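You operate a simulated robot arm through the tools that you are given. There is no shell and no other tool. Be economical: measure what you need, move in short steps, check, and stop when the job is done.

The job below is to be done with a simulated robot arm. You get a single attempt, and the scene is never put back.

Task
Lift the rice box off the rice tray and brush the spilt rice away.
Fine: box back on the tray after, green brush back where it lay.

The check looks at the end state, three seconds after you hand in, the way a careful person would. Anything else that was tipped, shoved, dropped, spilled or broken makes it a failure.

Robot
A 7-joint arm with a two-finger parallel gripper, fixed in place. Base frame: the origin is at the foot of the arm, x ahead of it, y to its left, z up. Units: mm, degrees, N and s.
With the tool pointing down near the work surface it reaches from about 480 to 920 mm from the base axis. Its first joint turns from -115.0 to 115.0 degrees. Payload 3.91 kg.
The TCP is the grasp point between the finger pads, 30 mm short of the fingertips. In the tool frame z runs along the fingers and y along their closing line. Largest opening 110 mm; finger width 20, thickness 10; the body of the gripper, 48 by 112 mm, starts 55 mm behind the TCP.
Orientation is that of the tool frame in the base frame, as a unit quaternion [x, y, z, w]. With the fingers straight down and closing along the base's y, the tool's x points along the base's -x, its y along +y and its z along -z.

Tools
- The arm moves only by the tool drive_tool. Its argument "motion" is a list of rows, each a list of 7 numbers: the gripper command, from -1 (shut) to 1 (fully open), values between in proportion, then the shift along the tool's x, y, z in units of 100 mm (1.0 is 100 mm), then the turn, a rotation vector about the tool's x, y, z in units of 90 degrees (1.0 is 90 degrees). In form: [[hand, x, y, z, ax, ay, az], ...]. A call has 1 to 8 rows; each row is the pose to reach, as a shift and turn from the pose commanded when the call began, along the tool's axes at that moment. A call with a number of a shift or a turn outside -1 to 1 is refused whole. Rows are played at 5 a second. More than 50 mm and 8.6 degrees between two rows, or a gripper value outside its range, and nothing of the call is played. Where a pose cannot be reached the arm comes as near as it can. A force on the tool above 40 N (or 10 N above the force at the start of the call, whichever is more), or a blocked arm, ends the call early, and 0.2 s more pass. Each finger travels about 153 mm/s and halts on what it meets, pressing with about 25 N; the grip force reading is that of the motor and also rises with nothing between the fingers. The clock runs only during rows and for 0.2 s after the last one: add rows that repeat a pose to give the fingers time. It gives the time, the measured TCP pose, the force on the tool (base axes), the opening and the grip force at its end, in the units of the frame above (readings bear some noise), and new pictures: "pictures" is both (left out), scene, wrist or none.
- Cameras (640 x 400 px; columns grow to the right, rows downward): "scene" is fixed at [52.9, 635.8, 1614.2]; the picture's right is [-0.65, -0.76, 0.00], its down [-0.59, 0.51, -0.62] and it looks along [0.47, -0.41, -0.78] (base axes); focal length 317 px, centre (320, 200). "wrist" rides on the gripper at [-36, 0, -57] in the tool frame; the picture's right is [0.00, -1.00, 0.00], its down [0.97, 0.00, -0.24] and it looks along [0.24, 0.00, 0.97] (tool axes); focal length 218 px, centre (320, 200).
- move_column(by): slides the trunk up (or, below 0, down) by that many mm; the arm rides with it, the base frame stays. It gives what a move gives, with no picture.
- pixel_to_xyz(camera, pixels): there is no depth. For up to 12 entries [column, row, z] of the newest picture of that camera ("zoom" is the newest enlarged one), the place [x, y] in the base frame at which the ray of that pixel passes the height z, good to about 2 mm, but the place of the scene camera against the robot may be out by one fixed shift of up to 25 mm in any direction. It takes no simulated time.
- zoom(camera, box): a new picture of the part [left, top, right, bottom] of that camera's present view, enlarged. It takes no simulated time.
- finish_job(): hands the job in; it is judged then, once.

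Keep the steps short. Do not move on a guess: measure, check each grasp and each placing, and mend mistakes. In all there are 80 turns and 150 pictures (those below and enlarged ones count). Leave the gripper open and the arm clear of the work at the hand-in unless told otherwise, and finish with a single line.

The tools are called by a JSON object that holds its "name" and its "arguments". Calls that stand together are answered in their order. drive_tool: Moves the arm, as the interface text tells. Its arguments: {"type":"object","properties":{"motion":{"type":"array"},"pictures":{"type":"string","enum":["both","scene","wrist","none"]}},"required":["motion"]} The other tools are called the same way: move_column (by) slides the trunk up or down; pixel_to_xyz (camera, pixels) gives the place at which the rays of pixels pass given heights; zoom (camera, box) takes an enlarged picture of a part of a camera's view; finish_job () hands the job in.

At the start:

```text
clock: 0.0
tcp_pos: [297.3, 269.8, 1152.9]
orientation: [0.0, 1.0, 0.001, -0.001]
ft_force: [0.0, -1.0, -1.1]
gripper_width: 110.0
grasp_force: 0.2
trunk travel left (down, up): [-775.0, 215.0]
```

scene: 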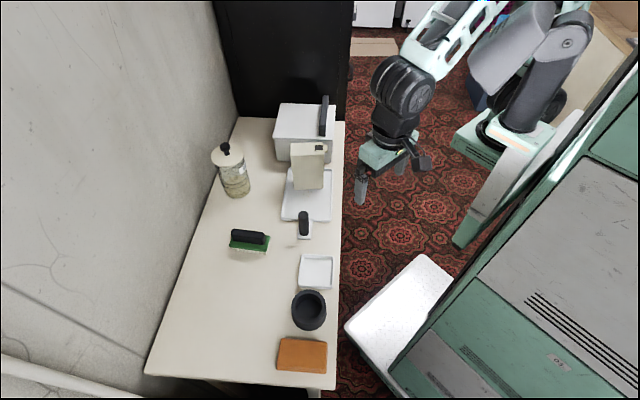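
wrist: 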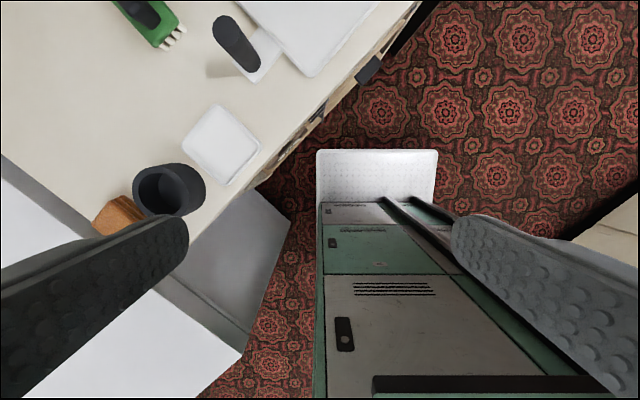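

I'll look closely at the tray, box and brush first.

{"name": "zoom", "arguments": {"camera": "scene", "box": [200, 90, 360, 190]}}

{"name": "zoom", "arguments": {"camera": "scene", "box": [216, 180, 376, 280]}}

{"name": "zoom", "arguments": {"camera": "scene", "box": [260, 130, 350, 230]}}

```text
4.00 times, centred on (280, 140) of scene
```

zoom: 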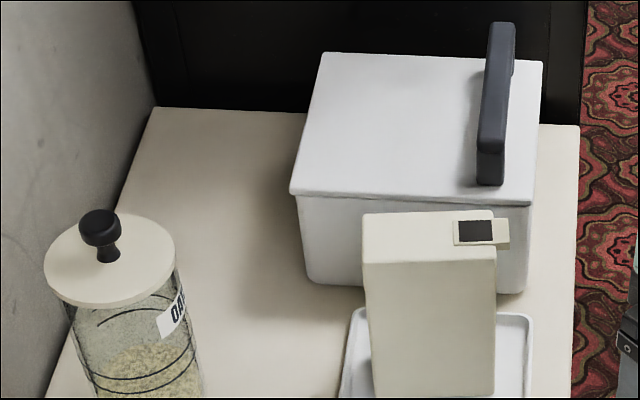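

```text
4.00 times, centred on (296, 230) of scene
```

zoom: 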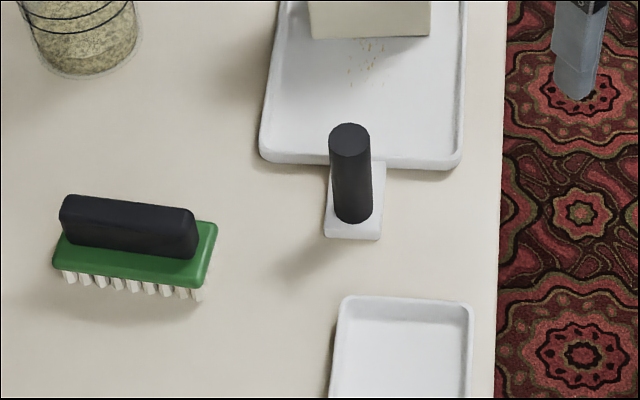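

```text
4.00 times, centred on (305, 180) of scene
```

zoom: 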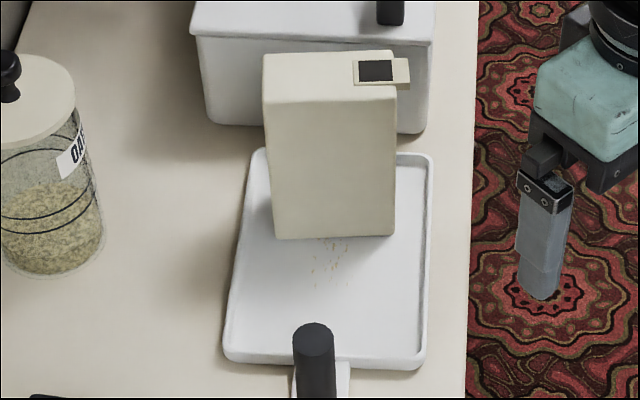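

Now measuring table-level positions of things.

{"name": "pixel_to_xyz", "arguments": {"camera": "scene", "pixels": [[281, 220, 870], [331, 221, 870], [289, 168, 870], [332, 169, 870], [296, 189, 875], [323, 188, 875], [229, 247, 870], [267, 252, 870], [300, 284, 870], [305, 238, 862], [145, 374, 860], [340, 122, 860]]}}

{"name": "pixel_to_xyz", "arguments": {"camera": "scene", "pixels": [[336, 388, 860], [240, 118, 860], [236, 196, 860], [308, 328, 860], [275, 160, 860], [315, 160, 860], [228, 192, 860], [335, 290, 870], [299, 260, 870], [333, 258, 870]]}}

```text
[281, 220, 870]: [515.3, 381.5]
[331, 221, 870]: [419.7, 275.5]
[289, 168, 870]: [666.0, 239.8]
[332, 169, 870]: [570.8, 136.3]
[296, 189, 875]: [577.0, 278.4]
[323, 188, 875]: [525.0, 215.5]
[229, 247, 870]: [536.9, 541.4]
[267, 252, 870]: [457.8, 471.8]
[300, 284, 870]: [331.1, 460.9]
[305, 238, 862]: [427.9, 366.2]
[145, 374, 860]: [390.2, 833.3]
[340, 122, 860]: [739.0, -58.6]
```

```text
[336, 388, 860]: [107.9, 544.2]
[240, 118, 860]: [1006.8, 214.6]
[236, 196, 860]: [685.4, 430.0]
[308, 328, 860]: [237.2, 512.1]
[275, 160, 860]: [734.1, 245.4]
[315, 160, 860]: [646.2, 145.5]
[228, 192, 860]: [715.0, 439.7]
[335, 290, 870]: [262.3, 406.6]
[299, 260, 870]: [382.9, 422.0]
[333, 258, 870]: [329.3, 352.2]
```

Tray runs diagonally (about 45° to the base), the box sits at its far end with an open spout on top, grains in front of it. I turn the tool 45° and move toward the tray to view it from above.

{"name": "drive_tool", "arguments": {"motion": [[1, -0.17, 0, 0, 0, 0, -0.083], [1, -0.33, 0, 0, 0, 0, -0.167], [1, -0.5, 0, 0, 0, 0, -0.25], [1, -0.67, 0, 0, 0, 0, -0.333], [1, -0.83, 0, 0, 0, 0, -0.417], [1, -1, 0, 0, 0, 0, -0.5]], "pictures": "wrist"}}

{"name": "pixel_to_xyz", "arguments": {"camera": "scene", "pixels": [[293, 190, 868], [323.3, 189, 868], [291, 155, 1000], [291, 155, 1020], [291, 155, 1040], [324, 153, 1000], [324, 153, 1020], [290.5, 143.7, 1020], [320, 142.5, 1020], [248, 237, 900], [231, 233, 900], [264, 240, 900]]}}

```text
clock: 1.4
tcp_pos: [397.4, 270.1, 1152.6]
orientation: [-0.385, 0.923, 0.0, 0.0]
ft_force: [-1.2, -0.4, -1.0]
gripper_width: 110.2
grasp_force: 0.0
trunk travel left (down, up): [-775.0, 215.0]
```

wrist: 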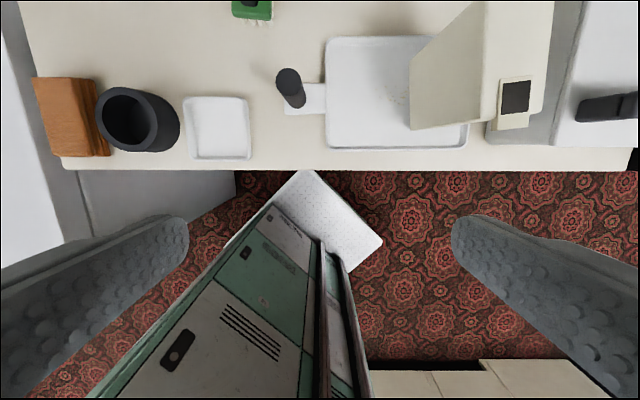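

```text
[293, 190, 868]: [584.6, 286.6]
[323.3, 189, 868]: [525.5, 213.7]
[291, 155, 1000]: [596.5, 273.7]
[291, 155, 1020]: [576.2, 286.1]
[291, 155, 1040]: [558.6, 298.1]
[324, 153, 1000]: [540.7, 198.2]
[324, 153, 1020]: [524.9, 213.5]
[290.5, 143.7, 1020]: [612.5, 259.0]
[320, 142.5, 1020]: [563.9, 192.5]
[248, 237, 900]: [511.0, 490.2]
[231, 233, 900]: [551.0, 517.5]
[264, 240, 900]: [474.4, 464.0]
```

Aligned with the table edge. Measuring tray and box from the wrist picture (box's front lower right corner at about (410,128)).

{"name": "pixel_to_xyz", "arguments": {"camera": "wrist", "pixels": [[410, 129, 866], [328, 148, 866], [466, 146, 866], [326, 40, 870], [486, 121, 1018], [543, 116, 1018], [490, 0, 1018], [290, 108, 865], [288, 78, 950], [568, 148, 860], [232, 3, 890], [271, 3, 890]]}}

{"name": "zoom", "arguments": {"camera": "wrist", "box": [260, 0, 640, 180]}}

```text
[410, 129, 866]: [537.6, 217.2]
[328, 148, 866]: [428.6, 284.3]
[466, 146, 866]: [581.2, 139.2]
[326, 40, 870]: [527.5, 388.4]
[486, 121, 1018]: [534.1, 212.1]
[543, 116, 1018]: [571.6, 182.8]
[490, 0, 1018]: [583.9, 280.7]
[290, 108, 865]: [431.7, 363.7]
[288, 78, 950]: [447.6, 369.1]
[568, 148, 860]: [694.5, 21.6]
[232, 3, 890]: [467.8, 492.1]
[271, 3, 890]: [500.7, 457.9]
```

```text
1.68 times, centred on (450, 90) of wrist
```

zoom: 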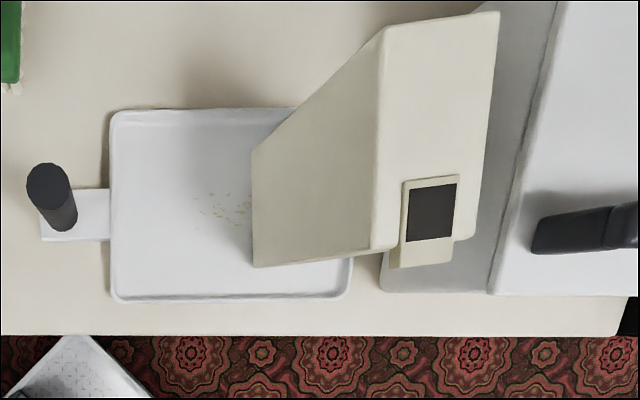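

Scene camera is off by about (+10,+6). Box top centre is roughly (582,230), 1018 high. Moving above it in two steps, higher than the box, then looking.

{"name": "drive_tool", "arguments": {"motion": [[1, -0.3, -0.3, 0, 0, 0, 0], [1, -0.5, -0.6, 0, 0, 0, 0], [1, -0.6, -0.95, 0, 0, 0, 0]], "pictures": "wrist"}}

```text
clock: 2.2
tcp_pos: [506.0, 242.3, 1151.7]
orientation: [-0.384, 0.923, 0.0, 0.0]
ft_force: [-0.4, 1.2, -0.5]
gripper_width: 110.2
grasp_force: 0.2
trunk travel left (down, up): [-775.0, 215.0]
```

wrist: 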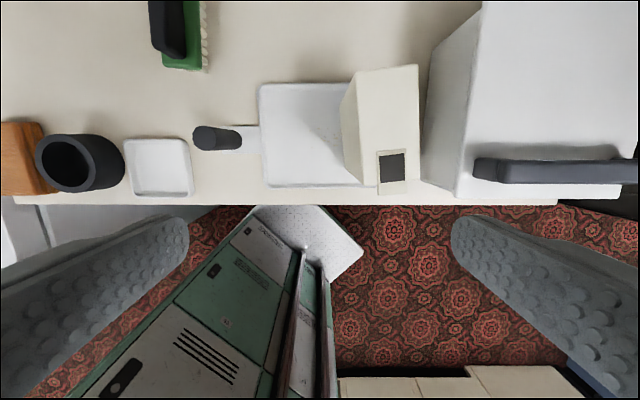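

Box top is now fully in view (about columns 360–420, rows 65–187). Zooming for corners.

{"name": "zoom", "arguments": {"camera": "wrist", "box": [240, 40, 480, 220]}}

{"name": "pixel_to_xyz", "arguments": {"camera": "wrist", "pixels": [[359, 73, 1018], [417, 65, 1018], [420, 180, 1018], [363, 186, 1018], [428, 100, 1000], [457, 195, 860], [181, 20, 930], [152, 5, 930], [207, 70, 870], [165, 65, 890]]}}

```text
2.22 times, centred on (360, 130) of wrist
```

zoom: 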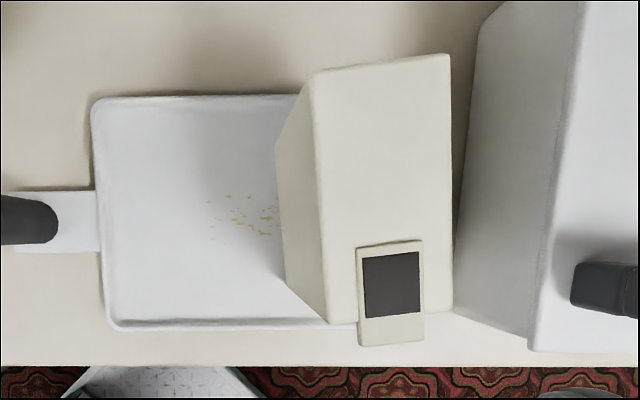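

```text
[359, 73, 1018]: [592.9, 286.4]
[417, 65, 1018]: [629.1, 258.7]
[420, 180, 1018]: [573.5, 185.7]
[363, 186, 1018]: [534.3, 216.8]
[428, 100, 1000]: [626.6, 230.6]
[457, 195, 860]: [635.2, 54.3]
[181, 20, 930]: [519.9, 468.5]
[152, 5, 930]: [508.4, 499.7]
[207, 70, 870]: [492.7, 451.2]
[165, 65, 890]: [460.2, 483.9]
```

Box top corners give centre (582.5,237), depth ≈48, width ≈91, turned to about 51°. Turning 6° more, centring above and lowering to just above the top.

{"name": "drive_tool", "arguments": {"motion": [[1, -0.25, -0.29, 0, 0, 0, -0.035], [1, -0.5, -0.58, 0, 0, 0, -0.067], [1, -0.5, -0.58, 0.4, 0, 0, -0.067], [1, -0.5, -0.58, 0.8, 0, 0, -0.067], [1, -0.5, -0.58, 0.8, 0, 0, -0.067]]}}

```text
clock: 3.4
tcp_pos: [583.3, 242.7, 1073.6]
orientation: [-0.432, 0.902, 0.0, 0.0]
ft_force: [-0.7, -0.9, -0.3]
gripper_width: 109.9
grasp_force: 0.0
trunk travel left (down, up): [-775.0, 215.0]
```

scene: 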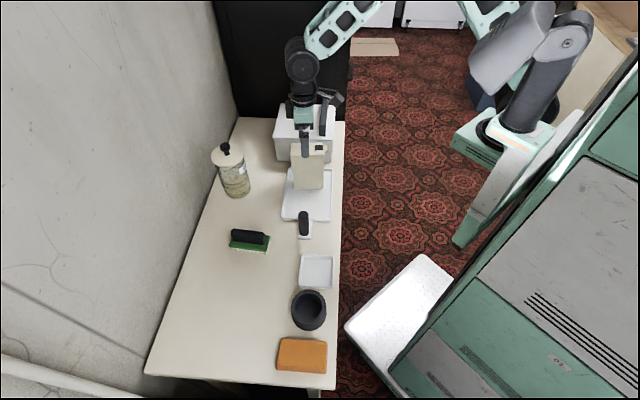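
wrist: 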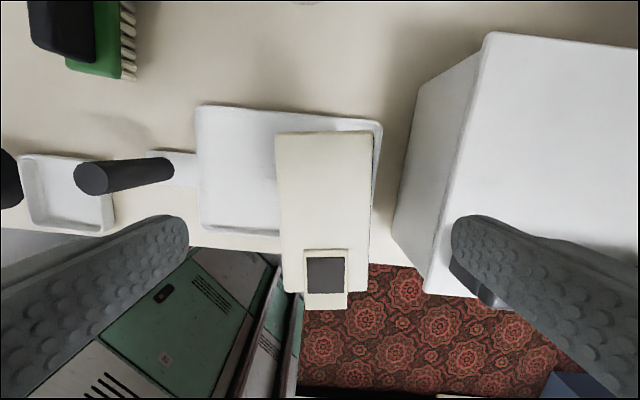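

Aligned; box top spans columns 279–373, nearly centred. Checking clearance of the far finger to the white container.

{"name": "pixel_to_xyz", "arguments": {"camera": "wrist", "pixels": [[430, 287, 960], [430, 287, 1000], [484, 60, 960], [484, 60, 1000], [395, 240, 862], [278, 135, 1018], [372, 133, 1018], [369, 291, 1018], [282, 291, 1018]]}}

{"name": "pixel_to_xyz", "arguments": {"camera": "scene", "pixels": [[272.5, 138, 960], [272.5, 138, 980], [272.5, 138, 1000], [276, 160, 862], [332.5, 140, 960], [332.5, 140, 980]]}}

```text
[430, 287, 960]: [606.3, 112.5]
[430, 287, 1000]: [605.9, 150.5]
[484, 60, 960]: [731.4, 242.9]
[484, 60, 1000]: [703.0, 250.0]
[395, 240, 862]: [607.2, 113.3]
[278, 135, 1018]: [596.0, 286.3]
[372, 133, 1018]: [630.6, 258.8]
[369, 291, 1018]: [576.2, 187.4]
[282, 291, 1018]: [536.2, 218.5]
```

```text
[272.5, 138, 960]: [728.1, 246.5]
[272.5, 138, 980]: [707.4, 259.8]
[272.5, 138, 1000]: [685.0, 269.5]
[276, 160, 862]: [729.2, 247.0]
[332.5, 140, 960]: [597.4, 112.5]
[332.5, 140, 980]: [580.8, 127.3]
```

Container is >40 mm clear of the far finger. Shift 4 mm to centre, lower 85 mm with the hand at ~85 mm, then close gently.

{"name": "drive_tool", "arguments": {"motion": [[0.5, 0, -0.04, 0, 0, 0, 0], [0.5, 0, -0.04, 0.3, 0, 0, 0], [0.5, 0, -0.04, 0.6, 0, 0, 0], [0.5, 0, -0.04, 0.85, 0, 0, 0], [-0.05, 0, -0.04, 0.85, 0, 0, 0], [-0.3, 0, -0.04, 0.85, 0, 0, 0], [-0.5, 0, -0.04, 0.85, 0, 0, 0], [-0.5, 0, -0.04, 0.85, 0, 0, 0]]}}

```text
clock: 5.2
tcp_pos: [587.9, 238.6, 988.5]
orientation: [-0.431, 0.902, 0.0, 0.0]
ft_force: [-1.4, 0.7, 1.9]
gripper_width: 51.7
grasp_force: 25.7
trunk travel left (down, up): [-775.0, 215.0]
```

scene: 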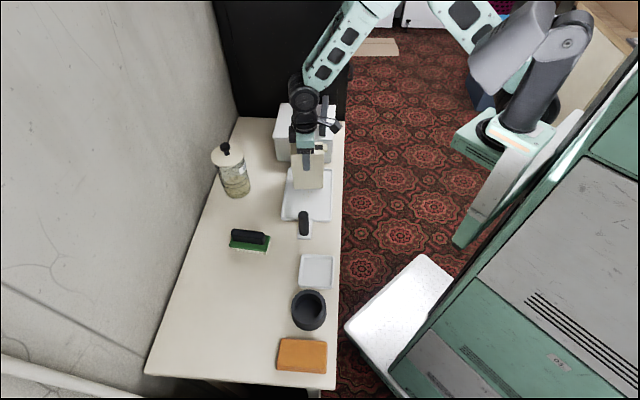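
wrist: 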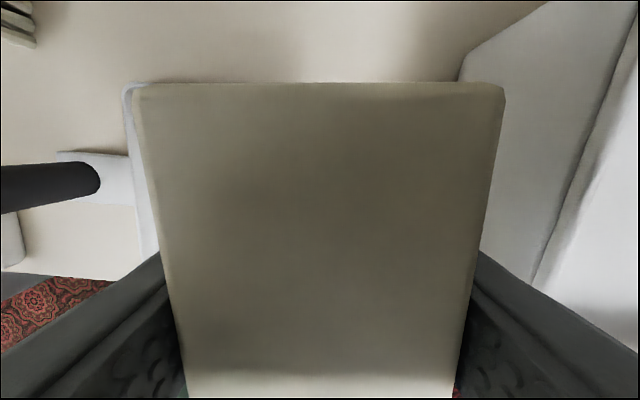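

Box gripped (51.7 mm, 25.7 N). Record: pose (587.9, 238.6, 988.5). Lift straight up 60 mm slowly.

{"name": "drive_tool", "arguments": {"motion": [[-0.5, 0, 0, -0.1, 0, 0, 0], [-0.5, 0, 0, -0.25, 0, 0, 0], [-0.5, 0, 0, -0.45, 0, 0, 0], [-0.5, 0, 0, -0.6, 0, 0, 0], [-0.5, 0, 0, -0.6, 0, 0, 0]], "pictures": "scene"}}

{"name": "zoom", "arguments": {"camera": "scene", "box": [220, 130, 380, 230]}}

```text
clock: 6.4
tcp_pos: [586.5, 238.4, 1048.1]
orientation: [-0.431, 0.902, 0.0, 0.0]
ft_force: [0.6, -0.1, -5.6]
gripper_width: 51.9
grasp_force: 24.8
trunk travel left (down, up): [-775.0, 215.0]
```

scene: 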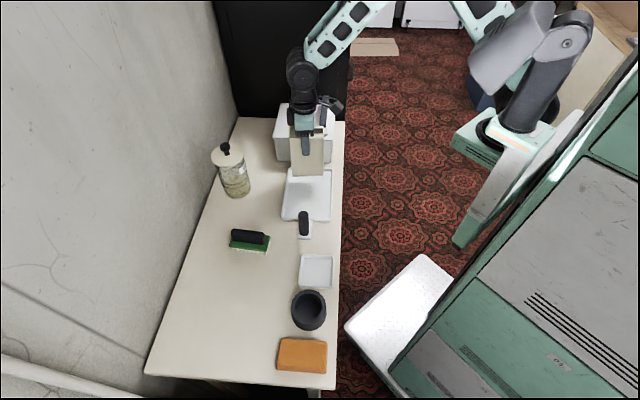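

```text
4.00 times, centred on (300, 180) of scene
```

zoom: 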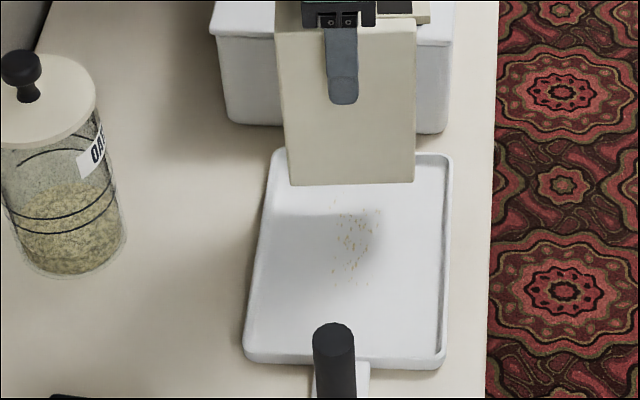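

Box hangs level, grains sit in the middle of the tray (some where the box was). Carry it to the bare table around (580,416), between brush and jar.

{"name": "drive_tool", "arguments": {"motion": [[-0.5, -0.15, 0.13, 0, 0, 0, 0], [-0.5, -0.35, 0.3, 0, 0, 0, 0], [-0.5, -0.6, 0.52, 0, 0, 0, 0], [-0.5, -0.85, 0.74, 0, 0, 0, 0], [-0.5, -1, 0.87, 0, 0, 0, 0], [-0.5, -1, 0.87, 0, 0, 0, 0]], "pictures": "none"}}

{"name": "drive_tool", "arguments": {"motion": [[-0.5, -0.15, 0.13, 0, 0, 0, 0], [-0.5, -0.34, 0.29, 0, 0, 0, 0], [-0.5, -0.34, 0.29, 0, 0, 0, 0]]}}

```text
clock: 7.8
tcp_pos: [583.1, 372.0, 1047.5]
orientation: [-0.431, 0.902, -0.001, -0.001]
ft_force: [-1.0, 0.7, -5.7]
gripper_width: 52.1
grasp_force: 25.0
trunk travel left (down, up): [-775.0, 215.0]
```

```text
clock: 8.6
tcp_pos: [581.8, 413.3, 1047.2]
orientation: [-0.431, 0.902, 0.0, 0.0]
ft_force: [-0.3, 0.2, -5.6]
gripper_width: 52.0
grasp_force: 24.5
trunk travel left (down, up): [-775.0, 215.0]
```

scene: 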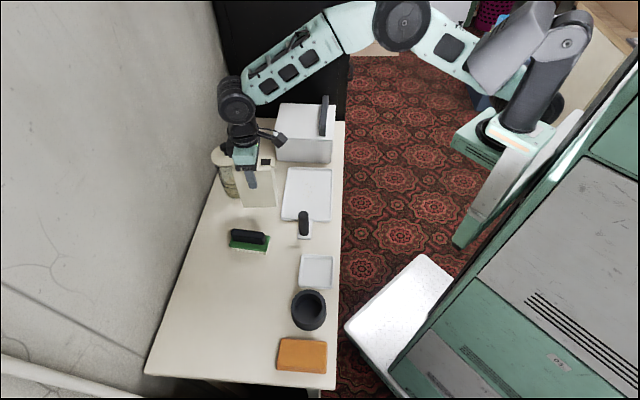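
wrist: 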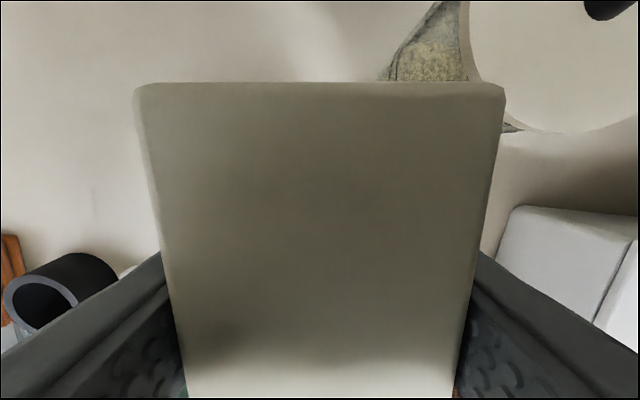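

Checking clearance to the jar before lowering.

{"name": "pixel_to_xyz", "arguments": {"camera": "scene", "pixels": [[239, 200, 860], [227.5, 155, 1000], [227.5, 155, 1020], [227.5, 155, 980], [243.5, 160, 1000]]}}

{"name": "pixel_to_xyz", "arguments": {"camera": "wrist", "pixels": [[505, 130, 980], [505, 130, 1000], [470, 0, 1000], [520, 132, 862], [385, 78, 862], [640, 120, 1000], [560, 130, 1000]]}}

{"name": "zoom", "arguments": {"camera": "scene", "box": [190, 130, 310, 260]}}

```text
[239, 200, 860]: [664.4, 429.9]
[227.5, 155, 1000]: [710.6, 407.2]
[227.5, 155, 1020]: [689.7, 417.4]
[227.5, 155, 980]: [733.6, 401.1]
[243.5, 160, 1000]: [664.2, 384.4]
```

```text
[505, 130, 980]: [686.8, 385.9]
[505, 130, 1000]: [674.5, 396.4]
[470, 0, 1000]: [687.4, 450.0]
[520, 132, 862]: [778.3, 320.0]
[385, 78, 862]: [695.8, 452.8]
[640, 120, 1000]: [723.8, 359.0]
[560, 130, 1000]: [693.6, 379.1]
```

```text
3.08 times, centred on (250, 195) of scene
```

zoom: 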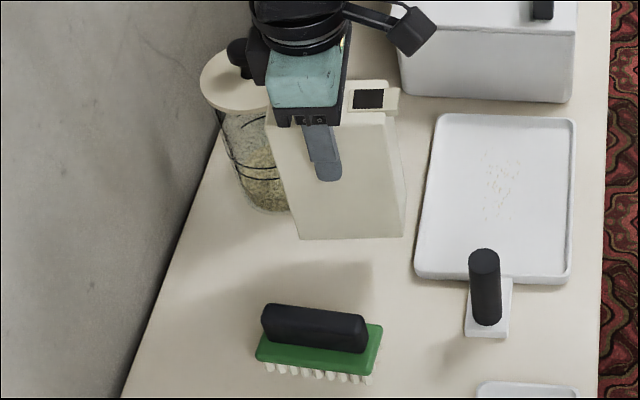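

Clear by 30+ mm. Lowering to just above the table, then reading force.

{"name": "drive_tool", "arguments": {"motion": [[-0.5, 0, 0, 0.2, 0, 0, 0], [-0.5, 0, 0, 0.4, 0, 0, 0], [-0.5, 0, 0, 0.55, 0, 0, 0], [-0.5, 0, 0, 0.6, 0, 0, 0], [-0.5, 0, 0, 0.61, 0, 0, 0], [-0.5, 0, 0, 0.62, 0, 0, 0]], "pictures": "scene"}}

{"name": "drive_tool", "arguments": {"motion": [[-0.5, 0, 0, 0.01, 0, 0, 0], [-0.5, 0, 0, 0.02, 0, 0, 0]], "pictures": "none"}}

```text
clock: 10.0
tcp_pos: [580.8, 416.4, 984.7]
orientation: [-0.431, 0.902, -0.001, 0.0]
ft_force: [0.1, -0.2, -5.6]
gripper_width: 52.0
grasp_force: 24.9
trunk travel left (down, up): [-775.0, 215.0]
```

scene: 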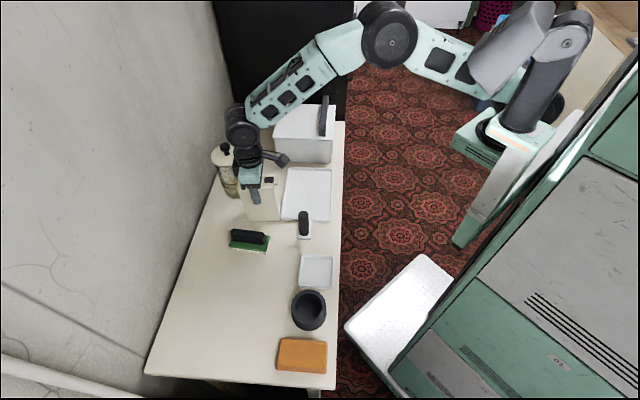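

```text
clock: 10.6
tcp_pos: [580.7, 414.7, 982.9]
orientation: [-0.431, 0.902, 0.0, 0.0]
ft_force: [-0.1, -0.1, -5.1]
gripper_width: 51.8
grasp_force: 25.5
trunk travel left (down, up): [-775.0, 215.0]
```

Not touching yet (force still −5). Lower in 1 mm steps.

{"name": "drive_tool", "arguments": {"motion": [[-0.5, 0, 0, 0.01, 0, 0, 0], [-0.5, 0, 0, 0.02, 0, 0, 0]], "pictures": "none"}}

{"name": "drive_tool", "arguments": {"motion": [[-0.5, 0, 0, 0.01, 0, 0, 0], [-0.5, 0, 0, 0.02, 0, 0, 0]], "pictures": "none"}}

```text
clock: 11.2
tcp_pos: [580.7, 414.6, 983.2]
orientation: [-0.43, 0.903, 0.0, 0.001]
ft_force: [0.0, -2.0, 9.6]
gripper_width: 52.0
grasp_force: 25.3
trunk travel left (down, up): [-775.0, 215.0]
```

```text
clock: 11.8
tcp_pos: [581.3, 415.8, 981.4]
orientation: [-0.431, 0.902, 0.001, 0.002]
ft_force: [0.0, -3.6, 24.1]
gripper_width: 51.4
grasp_force: 25.1
trunk travel left (down, up): [-775.0, 215.0]
```

Box is on the table. Ease off 2 mm, open, and rise straight up.

{"name": "drive_tool", "arguments": {"motion": [[-0.5, 0, 0, -0.02, 0, 0, 0], [-0.2, 0, 0, -0.02, 0, 0, 0], [0.3, 0, 0, -0.02, 0, 0, 0], [0.5, 0, 0, -0.02, 0, 0, 0], [0.5, 0, 0, -0.25, 0, 0, 0], [0.5, 0, 0, -0.5, 0, 0, 0], [0.5, 0, 0, -0.75, 0, 0, 0], [0.5, 0, 0, -1, 0, 0, 0]]}}

```text
clock: 13.6
tcp_pos: [581.1, 415.9, 1078.6]
orientation: [-0.432, 0.902, 0.0, 0.0]
ft_force: [-0.1, 0.8, -0.2]
gripper_width: 82.5
grasp_force: 0.0
trunk travel left (down, up): [-775.0, 215.0]
```

scene: 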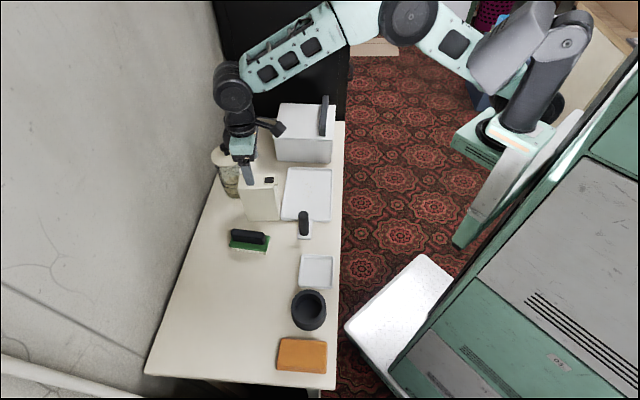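
wrist: 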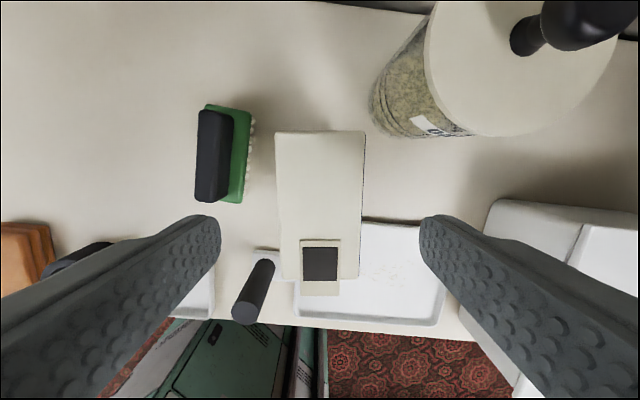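

Box stands upright on the table. Now measuring the brush (wrist ~ (195–250,105–203)).

{"name": "zoom", "arguments": {"camera": "wrist", "box": [160, 80, 320, 220]}}

{"name": "zoom", "arguments": {"camera": "scene", "box": [210, 210, 290, 270]}}

```text
2.86 times, centred on (240, 150) of wrist
```

zoom: 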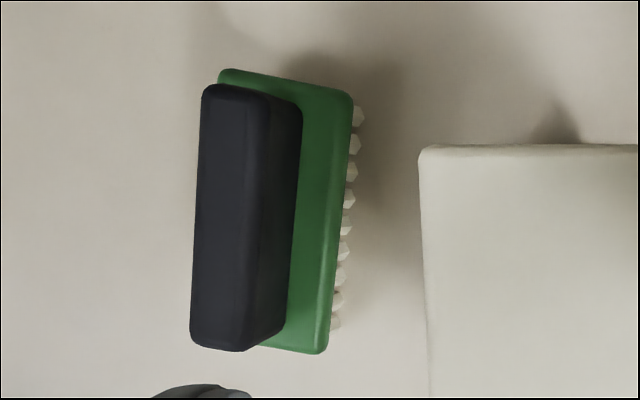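

```text
6.67 times, centred on (250, 240) of scene
```

zoom: 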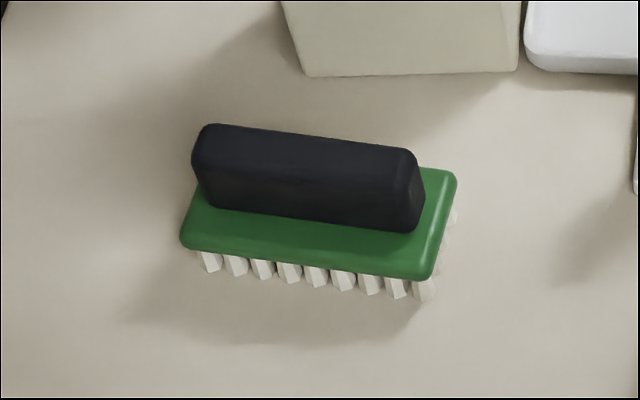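

{"name": "pixel_to_xyz", "arguments": {"camera": "wrist", "pixels": [[206.5, 156, 910], [206.5, 156, 925], [206.5, 156, 940], [199, 111, 925], [218.3, 112.2, 925], [213.8, 202.4, 925], [194.5, 199, 925], [251, 118, 885], [240, 203, 885]]}}

{"name": "pixel_to_xyz", "arguments": {"camera": "scene", "pixels": [[248, 233, 910], [248, 233, 925], [248, 233, 940], [229, 246, 880], [266.5, 251, 880], [269.5, 237, 880], [231, 252, 862], [266, 256.5, 862]]}}

```text
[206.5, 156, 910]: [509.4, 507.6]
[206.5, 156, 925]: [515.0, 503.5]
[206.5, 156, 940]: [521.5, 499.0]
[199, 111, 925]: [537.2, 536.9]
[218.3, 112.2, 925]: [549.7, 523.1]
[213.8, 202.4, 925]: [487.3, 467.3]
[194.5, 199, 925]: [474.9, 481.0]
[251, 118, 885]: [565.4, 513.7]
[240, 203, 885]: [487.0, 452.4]
```

```text
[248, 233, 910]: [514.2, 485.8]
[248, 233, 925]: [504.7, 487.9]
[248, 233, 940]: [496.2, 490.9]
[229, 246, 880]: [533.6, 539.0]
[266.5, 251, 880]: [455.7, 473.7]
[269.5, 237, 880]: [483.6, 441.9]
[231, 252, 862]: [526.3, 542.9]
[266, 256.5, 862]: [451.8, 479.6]
```

Handle top centre ≈ (512,502,925), long axis ≈42°, block top ≈ 889. Moving above it and turning back 9.4°.

{"name": "drive_tool", "arguments": {"motion": [[0.5, -0.06, 0.25, 0, 0, 0, 0.026], [0.5, -0.12, 0.5, 0, 0, 0, 0.052], [0.5, -0.18, 0.75, 0, 0, 0, 0.078], [0.5, -0.24, 1, 0, 0, 0, 0.105], [0.5, -0.24, 1, 0.5, 0, 0, 0.105], [0.5, -0.24, 1, 0.5, 0, 0, 0.105]], "pictures": "wrist"}}

{"name": "zoom", "arguments": {"camera": "wrist", "box": [200, 50, 440, 230]}}

```text
clock: 15.0
tcp_pos: [516.6, 496.8, 1029.3]
orientation: [-0.355, 0.935, 0.0, 0.0]
ft_force: [0.2, 0.3, -0.2]
gripper_width: 82.5
grasp_force: 0.1
trunk travel left (down, up): [-775.0, 215.0]
```

wrist: 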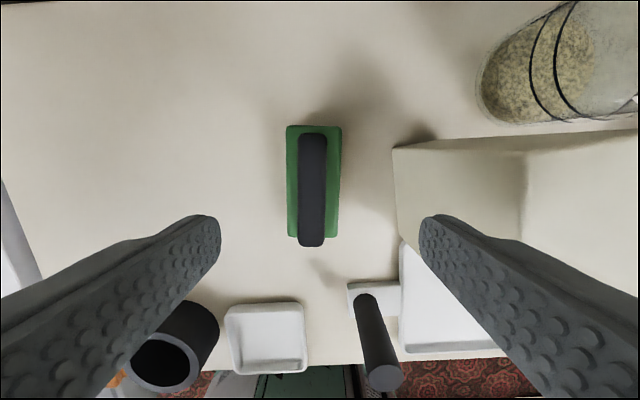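

```text
2.22 times, centred on (320, 140) of wrist
```

zoom: 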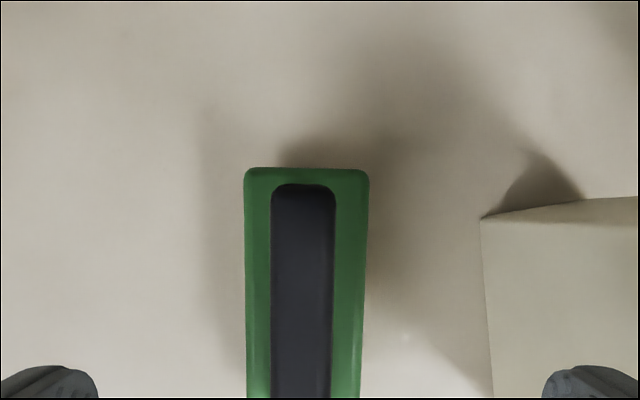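

Well centred over the handle. Checking exact centre and box-face clearance.

{"name": "pixel_to_xyz", "arguments": {"camera": "wrist", "pixels": [[298.5, 135, 925], [327, 135, 925], [324, 246, 925], [299, 246, 925], [312, 190, 925], [525, 150, 1018], [287, 127, 889], [342, 127, 889], [338, 238, 889], [289, 238, 889], [397, 240, 860]]}}

```text
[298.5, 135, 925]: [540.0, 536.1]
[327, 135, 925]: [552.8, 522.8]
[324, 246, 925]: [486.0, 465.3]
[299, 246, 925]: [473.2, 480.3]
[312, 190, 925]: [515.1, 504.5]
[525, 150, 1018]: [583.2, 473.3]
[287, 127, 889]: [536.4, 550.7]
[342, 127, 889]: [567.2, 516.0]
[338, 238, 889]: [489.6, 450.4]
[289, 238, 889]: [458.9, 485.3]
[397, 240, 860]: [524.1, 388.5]
```

Shift 5.5 mm, narrow hand to ~50 mm, descend.

{"name": "drive_tool", "arguments": {"motion": [[0, 0, 0.055, 0, 0, 0, 0], [-0.1, 0, 0.055, 0.3, 0, 0, 0], [-0.1, 0, 0.055, 0.6, 0, 0, 0], [-0.1, 0, 0.055, 0.85, 0, 0, 0], [-0.1, 0, 0.055, 1, 0, 0, 0], [-0.1, 0, 0.055, 1, 0, 0, 0]], "pictures": "both"}}

{"name": "zoom", "arguments": {"camera": "scene", "box": [210, 200, 290, 270]}}

```text
clock: 16.4
tcp_pos: [513.7, 501.2, 928.5]
orientation: [-0.356, 0.935, 0.0, 0.0]
ft_force: [-0.4, 0.8, 0.1]
gripper_width: 49.6
grasp_force: 0.1
trunk travel left (down, up): [-775.0, 215.0]
```

scene: 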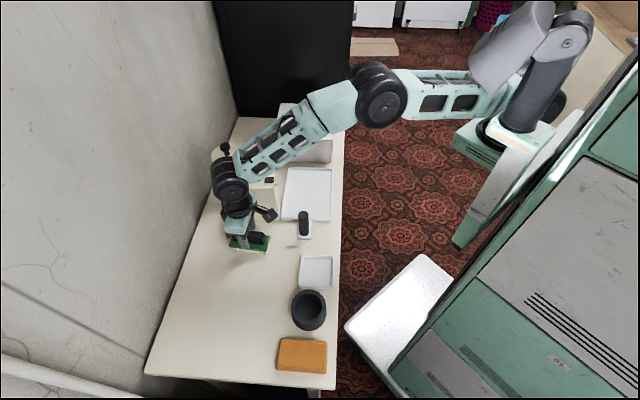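
wrist: 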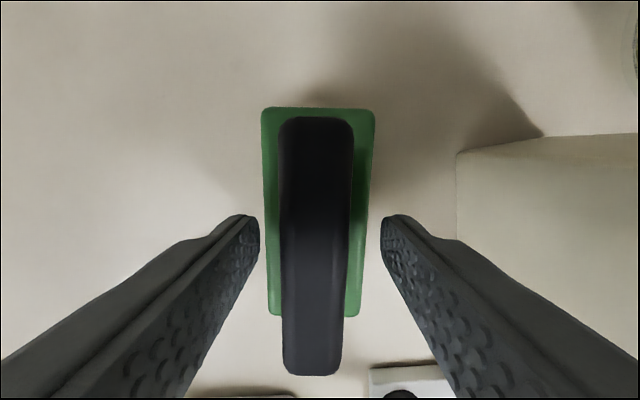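

```text
5.71 times, centred on (250, 235) of scene
```

zoom: 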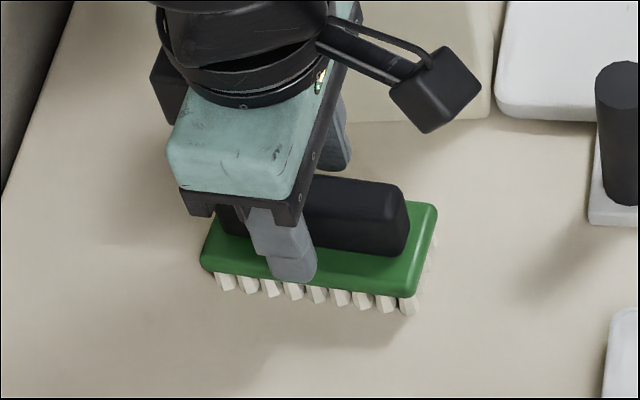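

Fingers straddle the handle. Lower 3 mm and close.

{"name": "drive_tool", "arguments": {"motion": [[-0.1, 0, 0, 0.03, 0, 0, 0], [-0.4, 0, 0, 0.03, 0, 0, 0], [-0.7, 0, 0, 0.03, 0, 0, 0], [-0.9, 0, 0, 0.03, 0, 0, 0], [-0.9, 0, 0, 0.03, 0, 0, 0]], "pictures": "none"}}

```text
clock: 17.6
tcp_pos: [513.8, 500.9, 926.2]
orientation: [-0.355, 0.935, 0.0, 0.0]
ft_force: [0.0, 0.5, -0.3]
gripper_width: 21.6
grasp_force: 24.7
trunk travel left (down, up): [-775.0, 215.0]
```

Brush held (21.6 mm); its home pose is (513.8,500.9,926.2), yaw 41.6°. Raise with the trunk 170 mm so the brush clears everything, and measure the grains.

{"name": "move_column", "arguments": {"by": 170}}

{"name": "zoom", "arguments": {"camera": "scene", "box": [270, 150, 350, 230]}}

```text
clock: 19.5
tcp_pos: [515.2, 501.2, 1096.6]
orientation: [-0.356, 0.935, 0.0, 0.0]
ft_force: [0.2, 0.7, -1.2]
gripper_width: 21.7
grasp_force: 24.7
trunk travel left (down, up): [-945.0, 45.0]
```

```text
5.00 times, centred on (310, 190) of scene
```

zoom: 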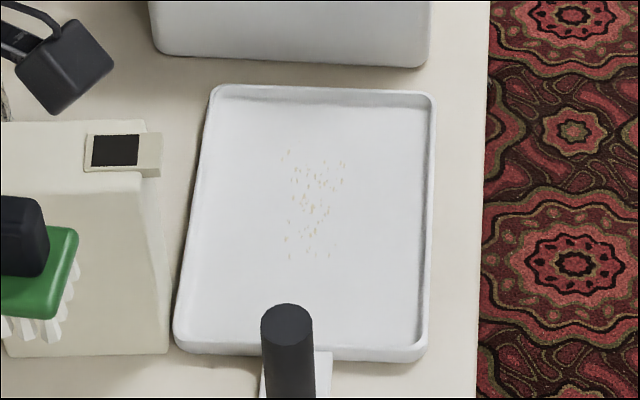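

{"name": "pixel_to_xyz", "arguments": {"camera": "zoom", "pixels": [[283, 148, 866], [345, 148, 866], [345, 260, 866], [283, 260, 866], [310, 205, 866], [186, 340, 868], [415, 343, 868], [222, 97, 868], [428, 102, 868], [288, 325, 950]]}}

```text
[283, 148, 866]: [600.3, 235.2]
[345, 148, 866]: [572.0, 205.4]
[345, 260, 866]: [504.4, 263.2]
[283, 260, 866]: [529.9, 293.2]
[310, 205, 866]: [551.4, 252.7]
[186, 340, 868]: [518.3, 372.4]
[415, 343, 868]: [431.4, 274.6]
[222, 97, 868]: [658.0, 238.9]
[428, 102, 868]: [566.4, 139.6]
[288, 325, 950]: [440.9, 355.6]
```

Grains lie along the tray's middle, from about (517,278) to (586,220) in scene frame (+10,+6). Plan: bristles along tray width, sweep from the far end toward the near end. Moving above the far end at height.

{"name": "drive_tool", "arguments": {"motion": [[-0.9, 0.1, -0.23, 0, 0, 0, -0.014], [-0.9, 0.2, -0.46, 0, 0, 0, -0.028], [-0.9, 0.3, -0.68, 0, 0, 0, -0.042], [-0.9, 0.41, -0.91, 0, 0, 0, -0.057], [-0.9, 0.41, -0.91, 0, 0, 0, -0.057]], "pictures": "none"}}

{"name": "drive_tool", "arguments": {"motion": [[-0.9, 0.08, -0.23, 0, 0, 0, 0], [-0.9, 0.17, -0.47, 0, 0, 0, 0], [-0.9, 0.26, -0.71, 0, 0, 0, 0], [-0.9, 0.34, -0.94, 0, 0, 0, 0], [-0.9, 0.34, -0.94, 0, 0, 0, 0]], "pictures": "none"}}

```text
clock: 20.7
tcp_pos: [544.2, 405.5, 1094.9]
orientation: [-0.397, 0.918, 0.0, 0.0]
ft_force: [0.3, 0.2, -1.8]
gripper_width: 21.8
grasp_force: 24.3
trunk travel left (down, up): [-945.0, 45.0]
```

```text
clock: 21.9
tcp_pos: [589.5, 315.5, 1098.6]
orientation: [-0.397, 0.918, 0.0, -0.001]
ft_force: [0.2, 0.0, -1.4]
gripper_width: 21.7
grasp_force: 25.1
trunk travel left (down, up): [-945.0, 45.0]
```

{"name": "drive_tool", "arguments": {"motion": [[-0.9, 0.2, -0.25, 0, 0, 0, 0], [-0.9, 0.4, -0.5, 0, 0, 0, 0], [-0.9, 0.63, -0.79, 0, 0, 0, 0], [-0.9, 0.63, -0.79, 0, 0, 0, 0]]}}

{"name": "move_column", "arguments": {"by": -100}}

```text
clock: 22.9
tcp_pos: [602.8, 214.8, 1095.6]
orientation: [-0.398, 0.917, 0.0, 0.0]
ft_force: [0.0, 0.4, -1.5]
gripper_width: 21.7
grasp_force: 24.8
trunk travel left (down, up): [-945.0, 45.0]
```

scene: 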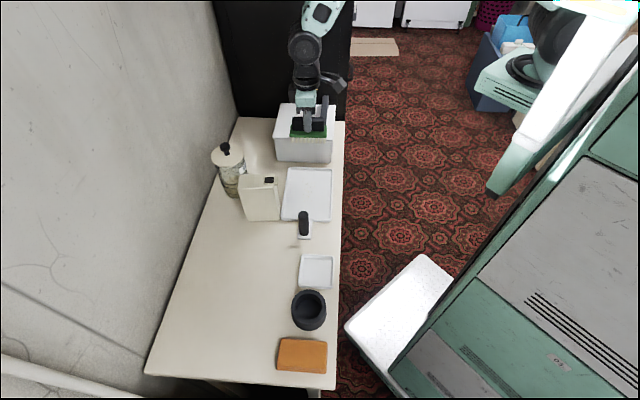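
wrist: 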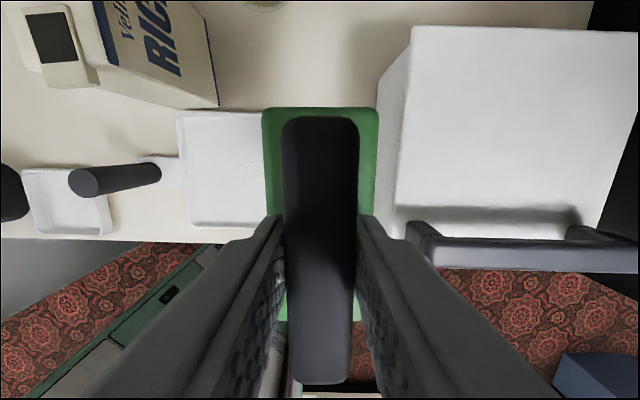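

```text
clock: 24.2
tcp_pos: [602.3, 215.9, 995.6]
orientation: [-0.398, 0.917, 0.0, 0.0]
ft_force: [-0.2, 0.5, -1.4]
gripper_width: 21.8
grasp_force: 25.2
trunk travel left (down, up): [-845.0, 145.0]
```

Now checking the gap to the container's handle and the brush above the tray.

{"name": "zoom", "arguments": {"camera": "scene", "box": [250, 90, 370, 230]}}

{"name": "zoom", "arguments": {"camera": "wrist", "box": [0, 0, 640, 400]}}

```text
2.86 times, centred on (310, 160) of scene
```

zoom: 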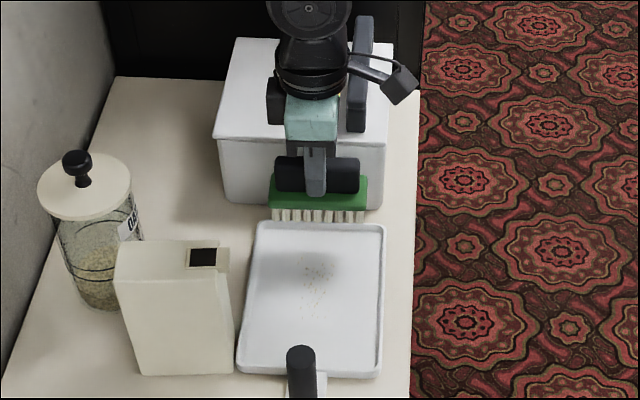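

```text
1.00 times, centred on (320, 200) of wrist
```

zoom: 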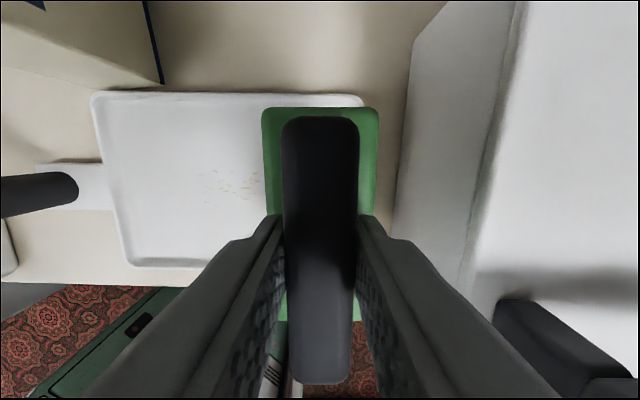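

Handle front is ~77 mm off tool axis vs 56 mm gripper half-width: safe. Verifying tray corners in tool terms from this wrist view.

{"name": "pixel_to_xyz", "arguments": {"camera": "wrist", "pixels": [[91, 95, 873], [363, 96, 873], [126, 266, 873], [203, 178, 866], [262, 185, 866], [215, 193, 866], [240, 172, 866]]}}

```text
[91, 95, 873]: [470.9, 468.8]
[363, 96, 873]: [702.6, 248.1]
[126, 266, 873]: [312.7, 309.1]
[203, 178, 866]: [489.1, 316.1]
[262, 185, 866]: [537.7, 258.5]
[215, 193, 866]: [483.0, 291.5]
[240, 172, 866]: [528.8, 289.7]
```

Computed by hand: tray centred in x (−73…+71), far edge 33 mm behind brush centre, near edge 176 mm ahead. Shift 3 mm forward and descend toward contact (expected TCP ≈932).

{"name": "drive_tool", "arguments": {"motion": [[-0.9, 0, 0.03, 0.2, 0, 0, 0], [-0.9, 0, 0.03, 0.4, 0, 0, 0], [-0.9, 0, 0.03, 0.55, 0, 0, 0], [-0.9, 0, 0.03, 0.6, 0, 0, 0], [-0.9, 0, 0.03, 0.61, 0, 0, 0]], "pictures": "scene"}}

{"name": "zoom", "arguments": {"camera": "scene", "box": [265, 110, 355, 230]}}

```text
clock: 25.4
tcp_pos: [602.2, 218.4, 936.3]
orientation: [-0.397, 0.918, 0.0, 0.001]
ft_force: [0.2, -0.1, -0.8]
gripper_width: 21.6
grasp_force: 24.6
trunk travel left (down, up): [-845.0, 145.0]
```

scene: 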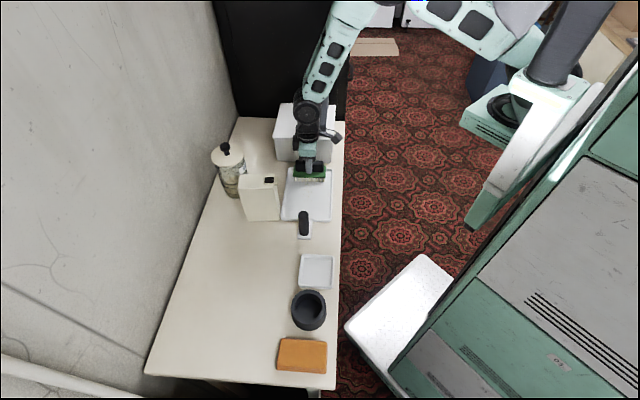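

```text
3.33 times, centred on (310, 170) of scene
```

zoom: 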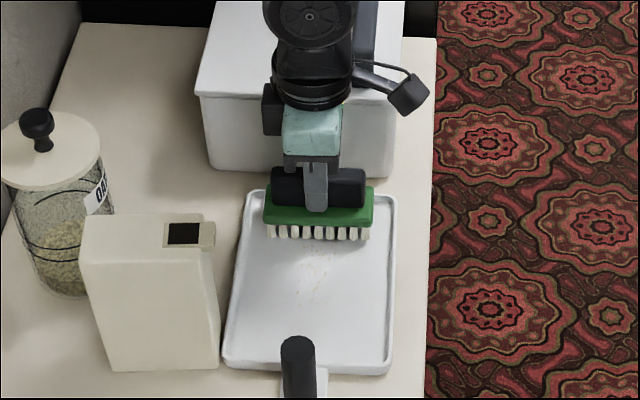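

Just above the tray. Stepping down in small increments.

{"name": "drive_tool", "arguments": {"motion": [[-0.9, 0, 0, 0.01, 0, 0, 0], [-0.9, 0, 0, 0.025, 0, 0, 0]], "pictures": "none"}}

{"name": "drive_tool", "arguments": {"motion": [[-0.9, 0, 0, 0.01, 0, 0, 0], [-0.9, 0, 0, 0.015, 0, 0, 0]], "pictures": "none"}}

```text
clock: 26.1
tcp_pos: [599.2, 217.0, 932.4]
orientation: [-0.397, 0.918, -0.001, 0.0]
ft_force: [-0.2, -0.2, -0.5]
gripper_width: 21.7
grasp_force: 25.0
trunk travel left (down, up): [-845.0, 145.0]
```

```text
clock: 26.6
tcp_pos: [599.2, 218.6, 931.6]
orientation: [-0.396, 0.918, 0.0, 0.0]
ft_force: [-0.5, 0.1, 6.8]
gripper_width: 21.7
grasp_force: 24.6
trunk travel left (down, up): [-845.0, 145.0]
```

Contact at ~8 N. Easing half a millimetre and sweeping toward the near end.

{"name": "drive_tool", "arguments": {"motion": [[-0.9, 0, 0.1, -0.004, 0, 0, 0], [-0.9, 0, 0.25, -0.004, 0, 0, 0], [-0.9, 0, 0.4, -0.004, 0, 0, 0], [-0.9, 0, 0.55, -0.004, 0, 0, 0], [-0.9, 0, 0.7, -0.004, 0, 0, 0], [-0.9, 0, 0.85, -0.004, 0, 0, 0], [-0.9, 0, 1, -0.004, 0, 0, 0]], "pictures": "scene"}}

{"name": "zoom", "arguments": {"camera": "scene", "box": [270, 150, 350, 230]}}

```text
clock: 28.2
tcp_pos: [525.9, 286.9, 930.8]
orientation: [-0.397, 0.918, 0.001, 0.0]
ft_force: [4.2, -1.9, 19.1]
gripper_width: 21.6
grasp_force: 25.0
trunk travel left (down, up): [-845.0, 145.0]
```

scene: 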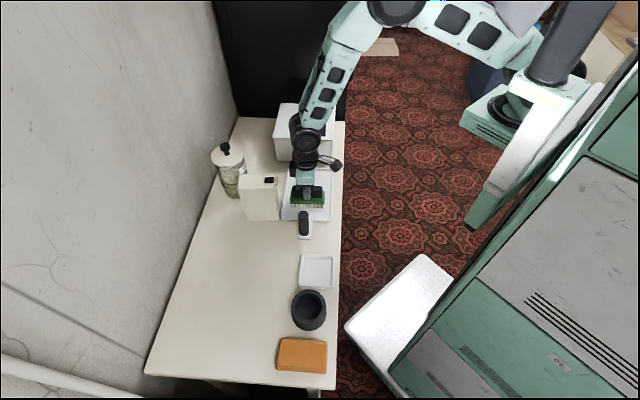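

```text
5.00 times, centred on (310, 190) of scene
```

zoom: 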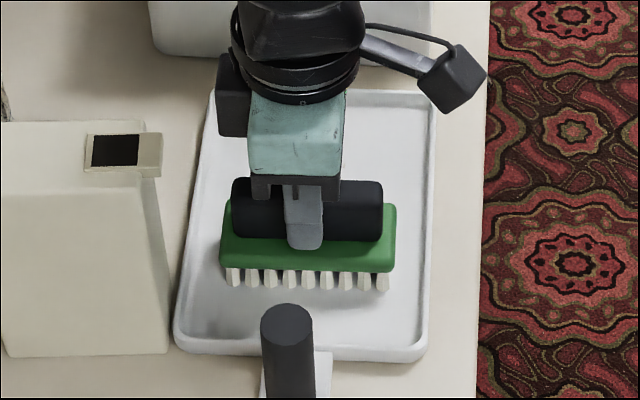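

Tray hasn't moved. Ease 1 mm, sweep another 28 mm, then lift to see.

{"name": "drive_tool", "arguments": {"motion": [[-0.9, 0, 0.1, -0.01, 0, 0, 0], [-0.9, 0, 0.2, -0.01, 0, 0, 0], [-0.9, 0, 0.28, -0.01, 0, 0, 0], [-0.9, 0, 0.28, -0.3, 0, 0, 0], [-0.9, 0, 0.28, -0.7, 0, 0, 0], [-0.9, 0, 0.28, -1, 0, 0, 0]], "pictures": "both"}}

{"name": "zoom", "arguments": {"camera": "scene", "box": [270, 150, 350, 230]}}

```text
clock: 29.6
tcp_pos: [506.7, 304.4, 1031.5]
orientation: [-0.397, 0.918, 0.0, 0.0]
ft_force: [-0.2, 0.2, -1.9]
gripper_width: 21.6
grasp_force: 24.3
trunk travel left (down, up): [-845.0, 145.0]
```

scene: 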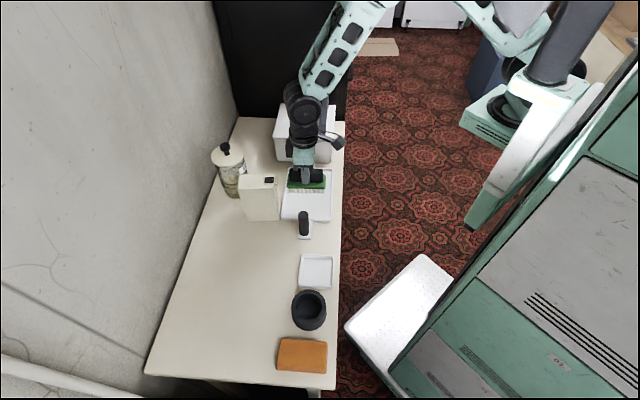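
wrist: 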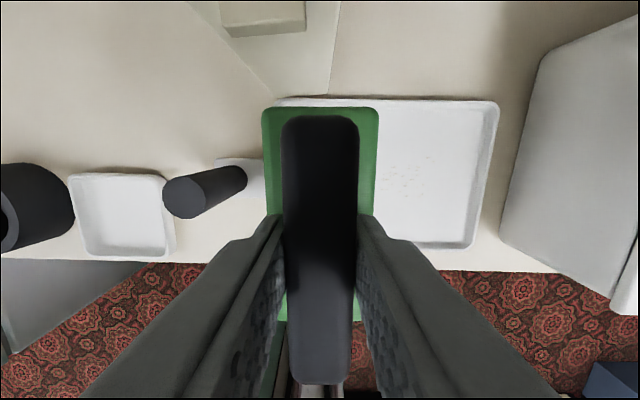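

```text
5.00 times, centred on (310, 190) of scene
```

zoom: 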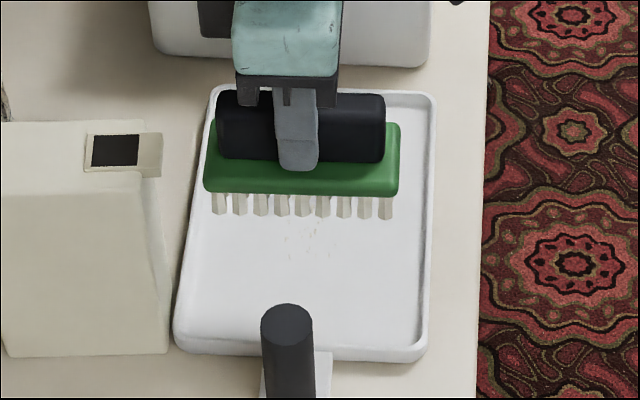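

Grains remain where they were but look fainter. Looking closer.

{"name": "zoom", "arguments": {"camera": "wrist", "box": [360, 90, 500, 250]}}

```text
2.50 times, centred on (430, 170) of wrist
```

zoom: 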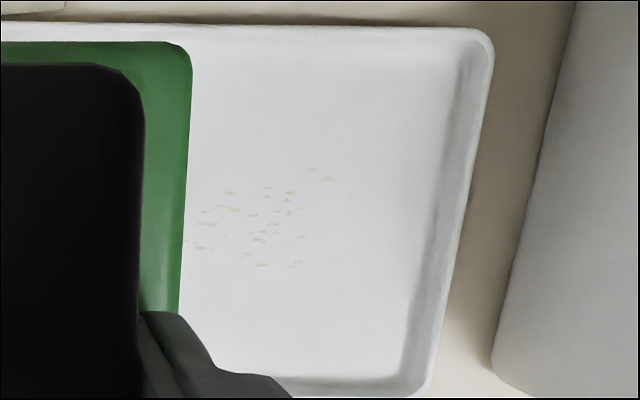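

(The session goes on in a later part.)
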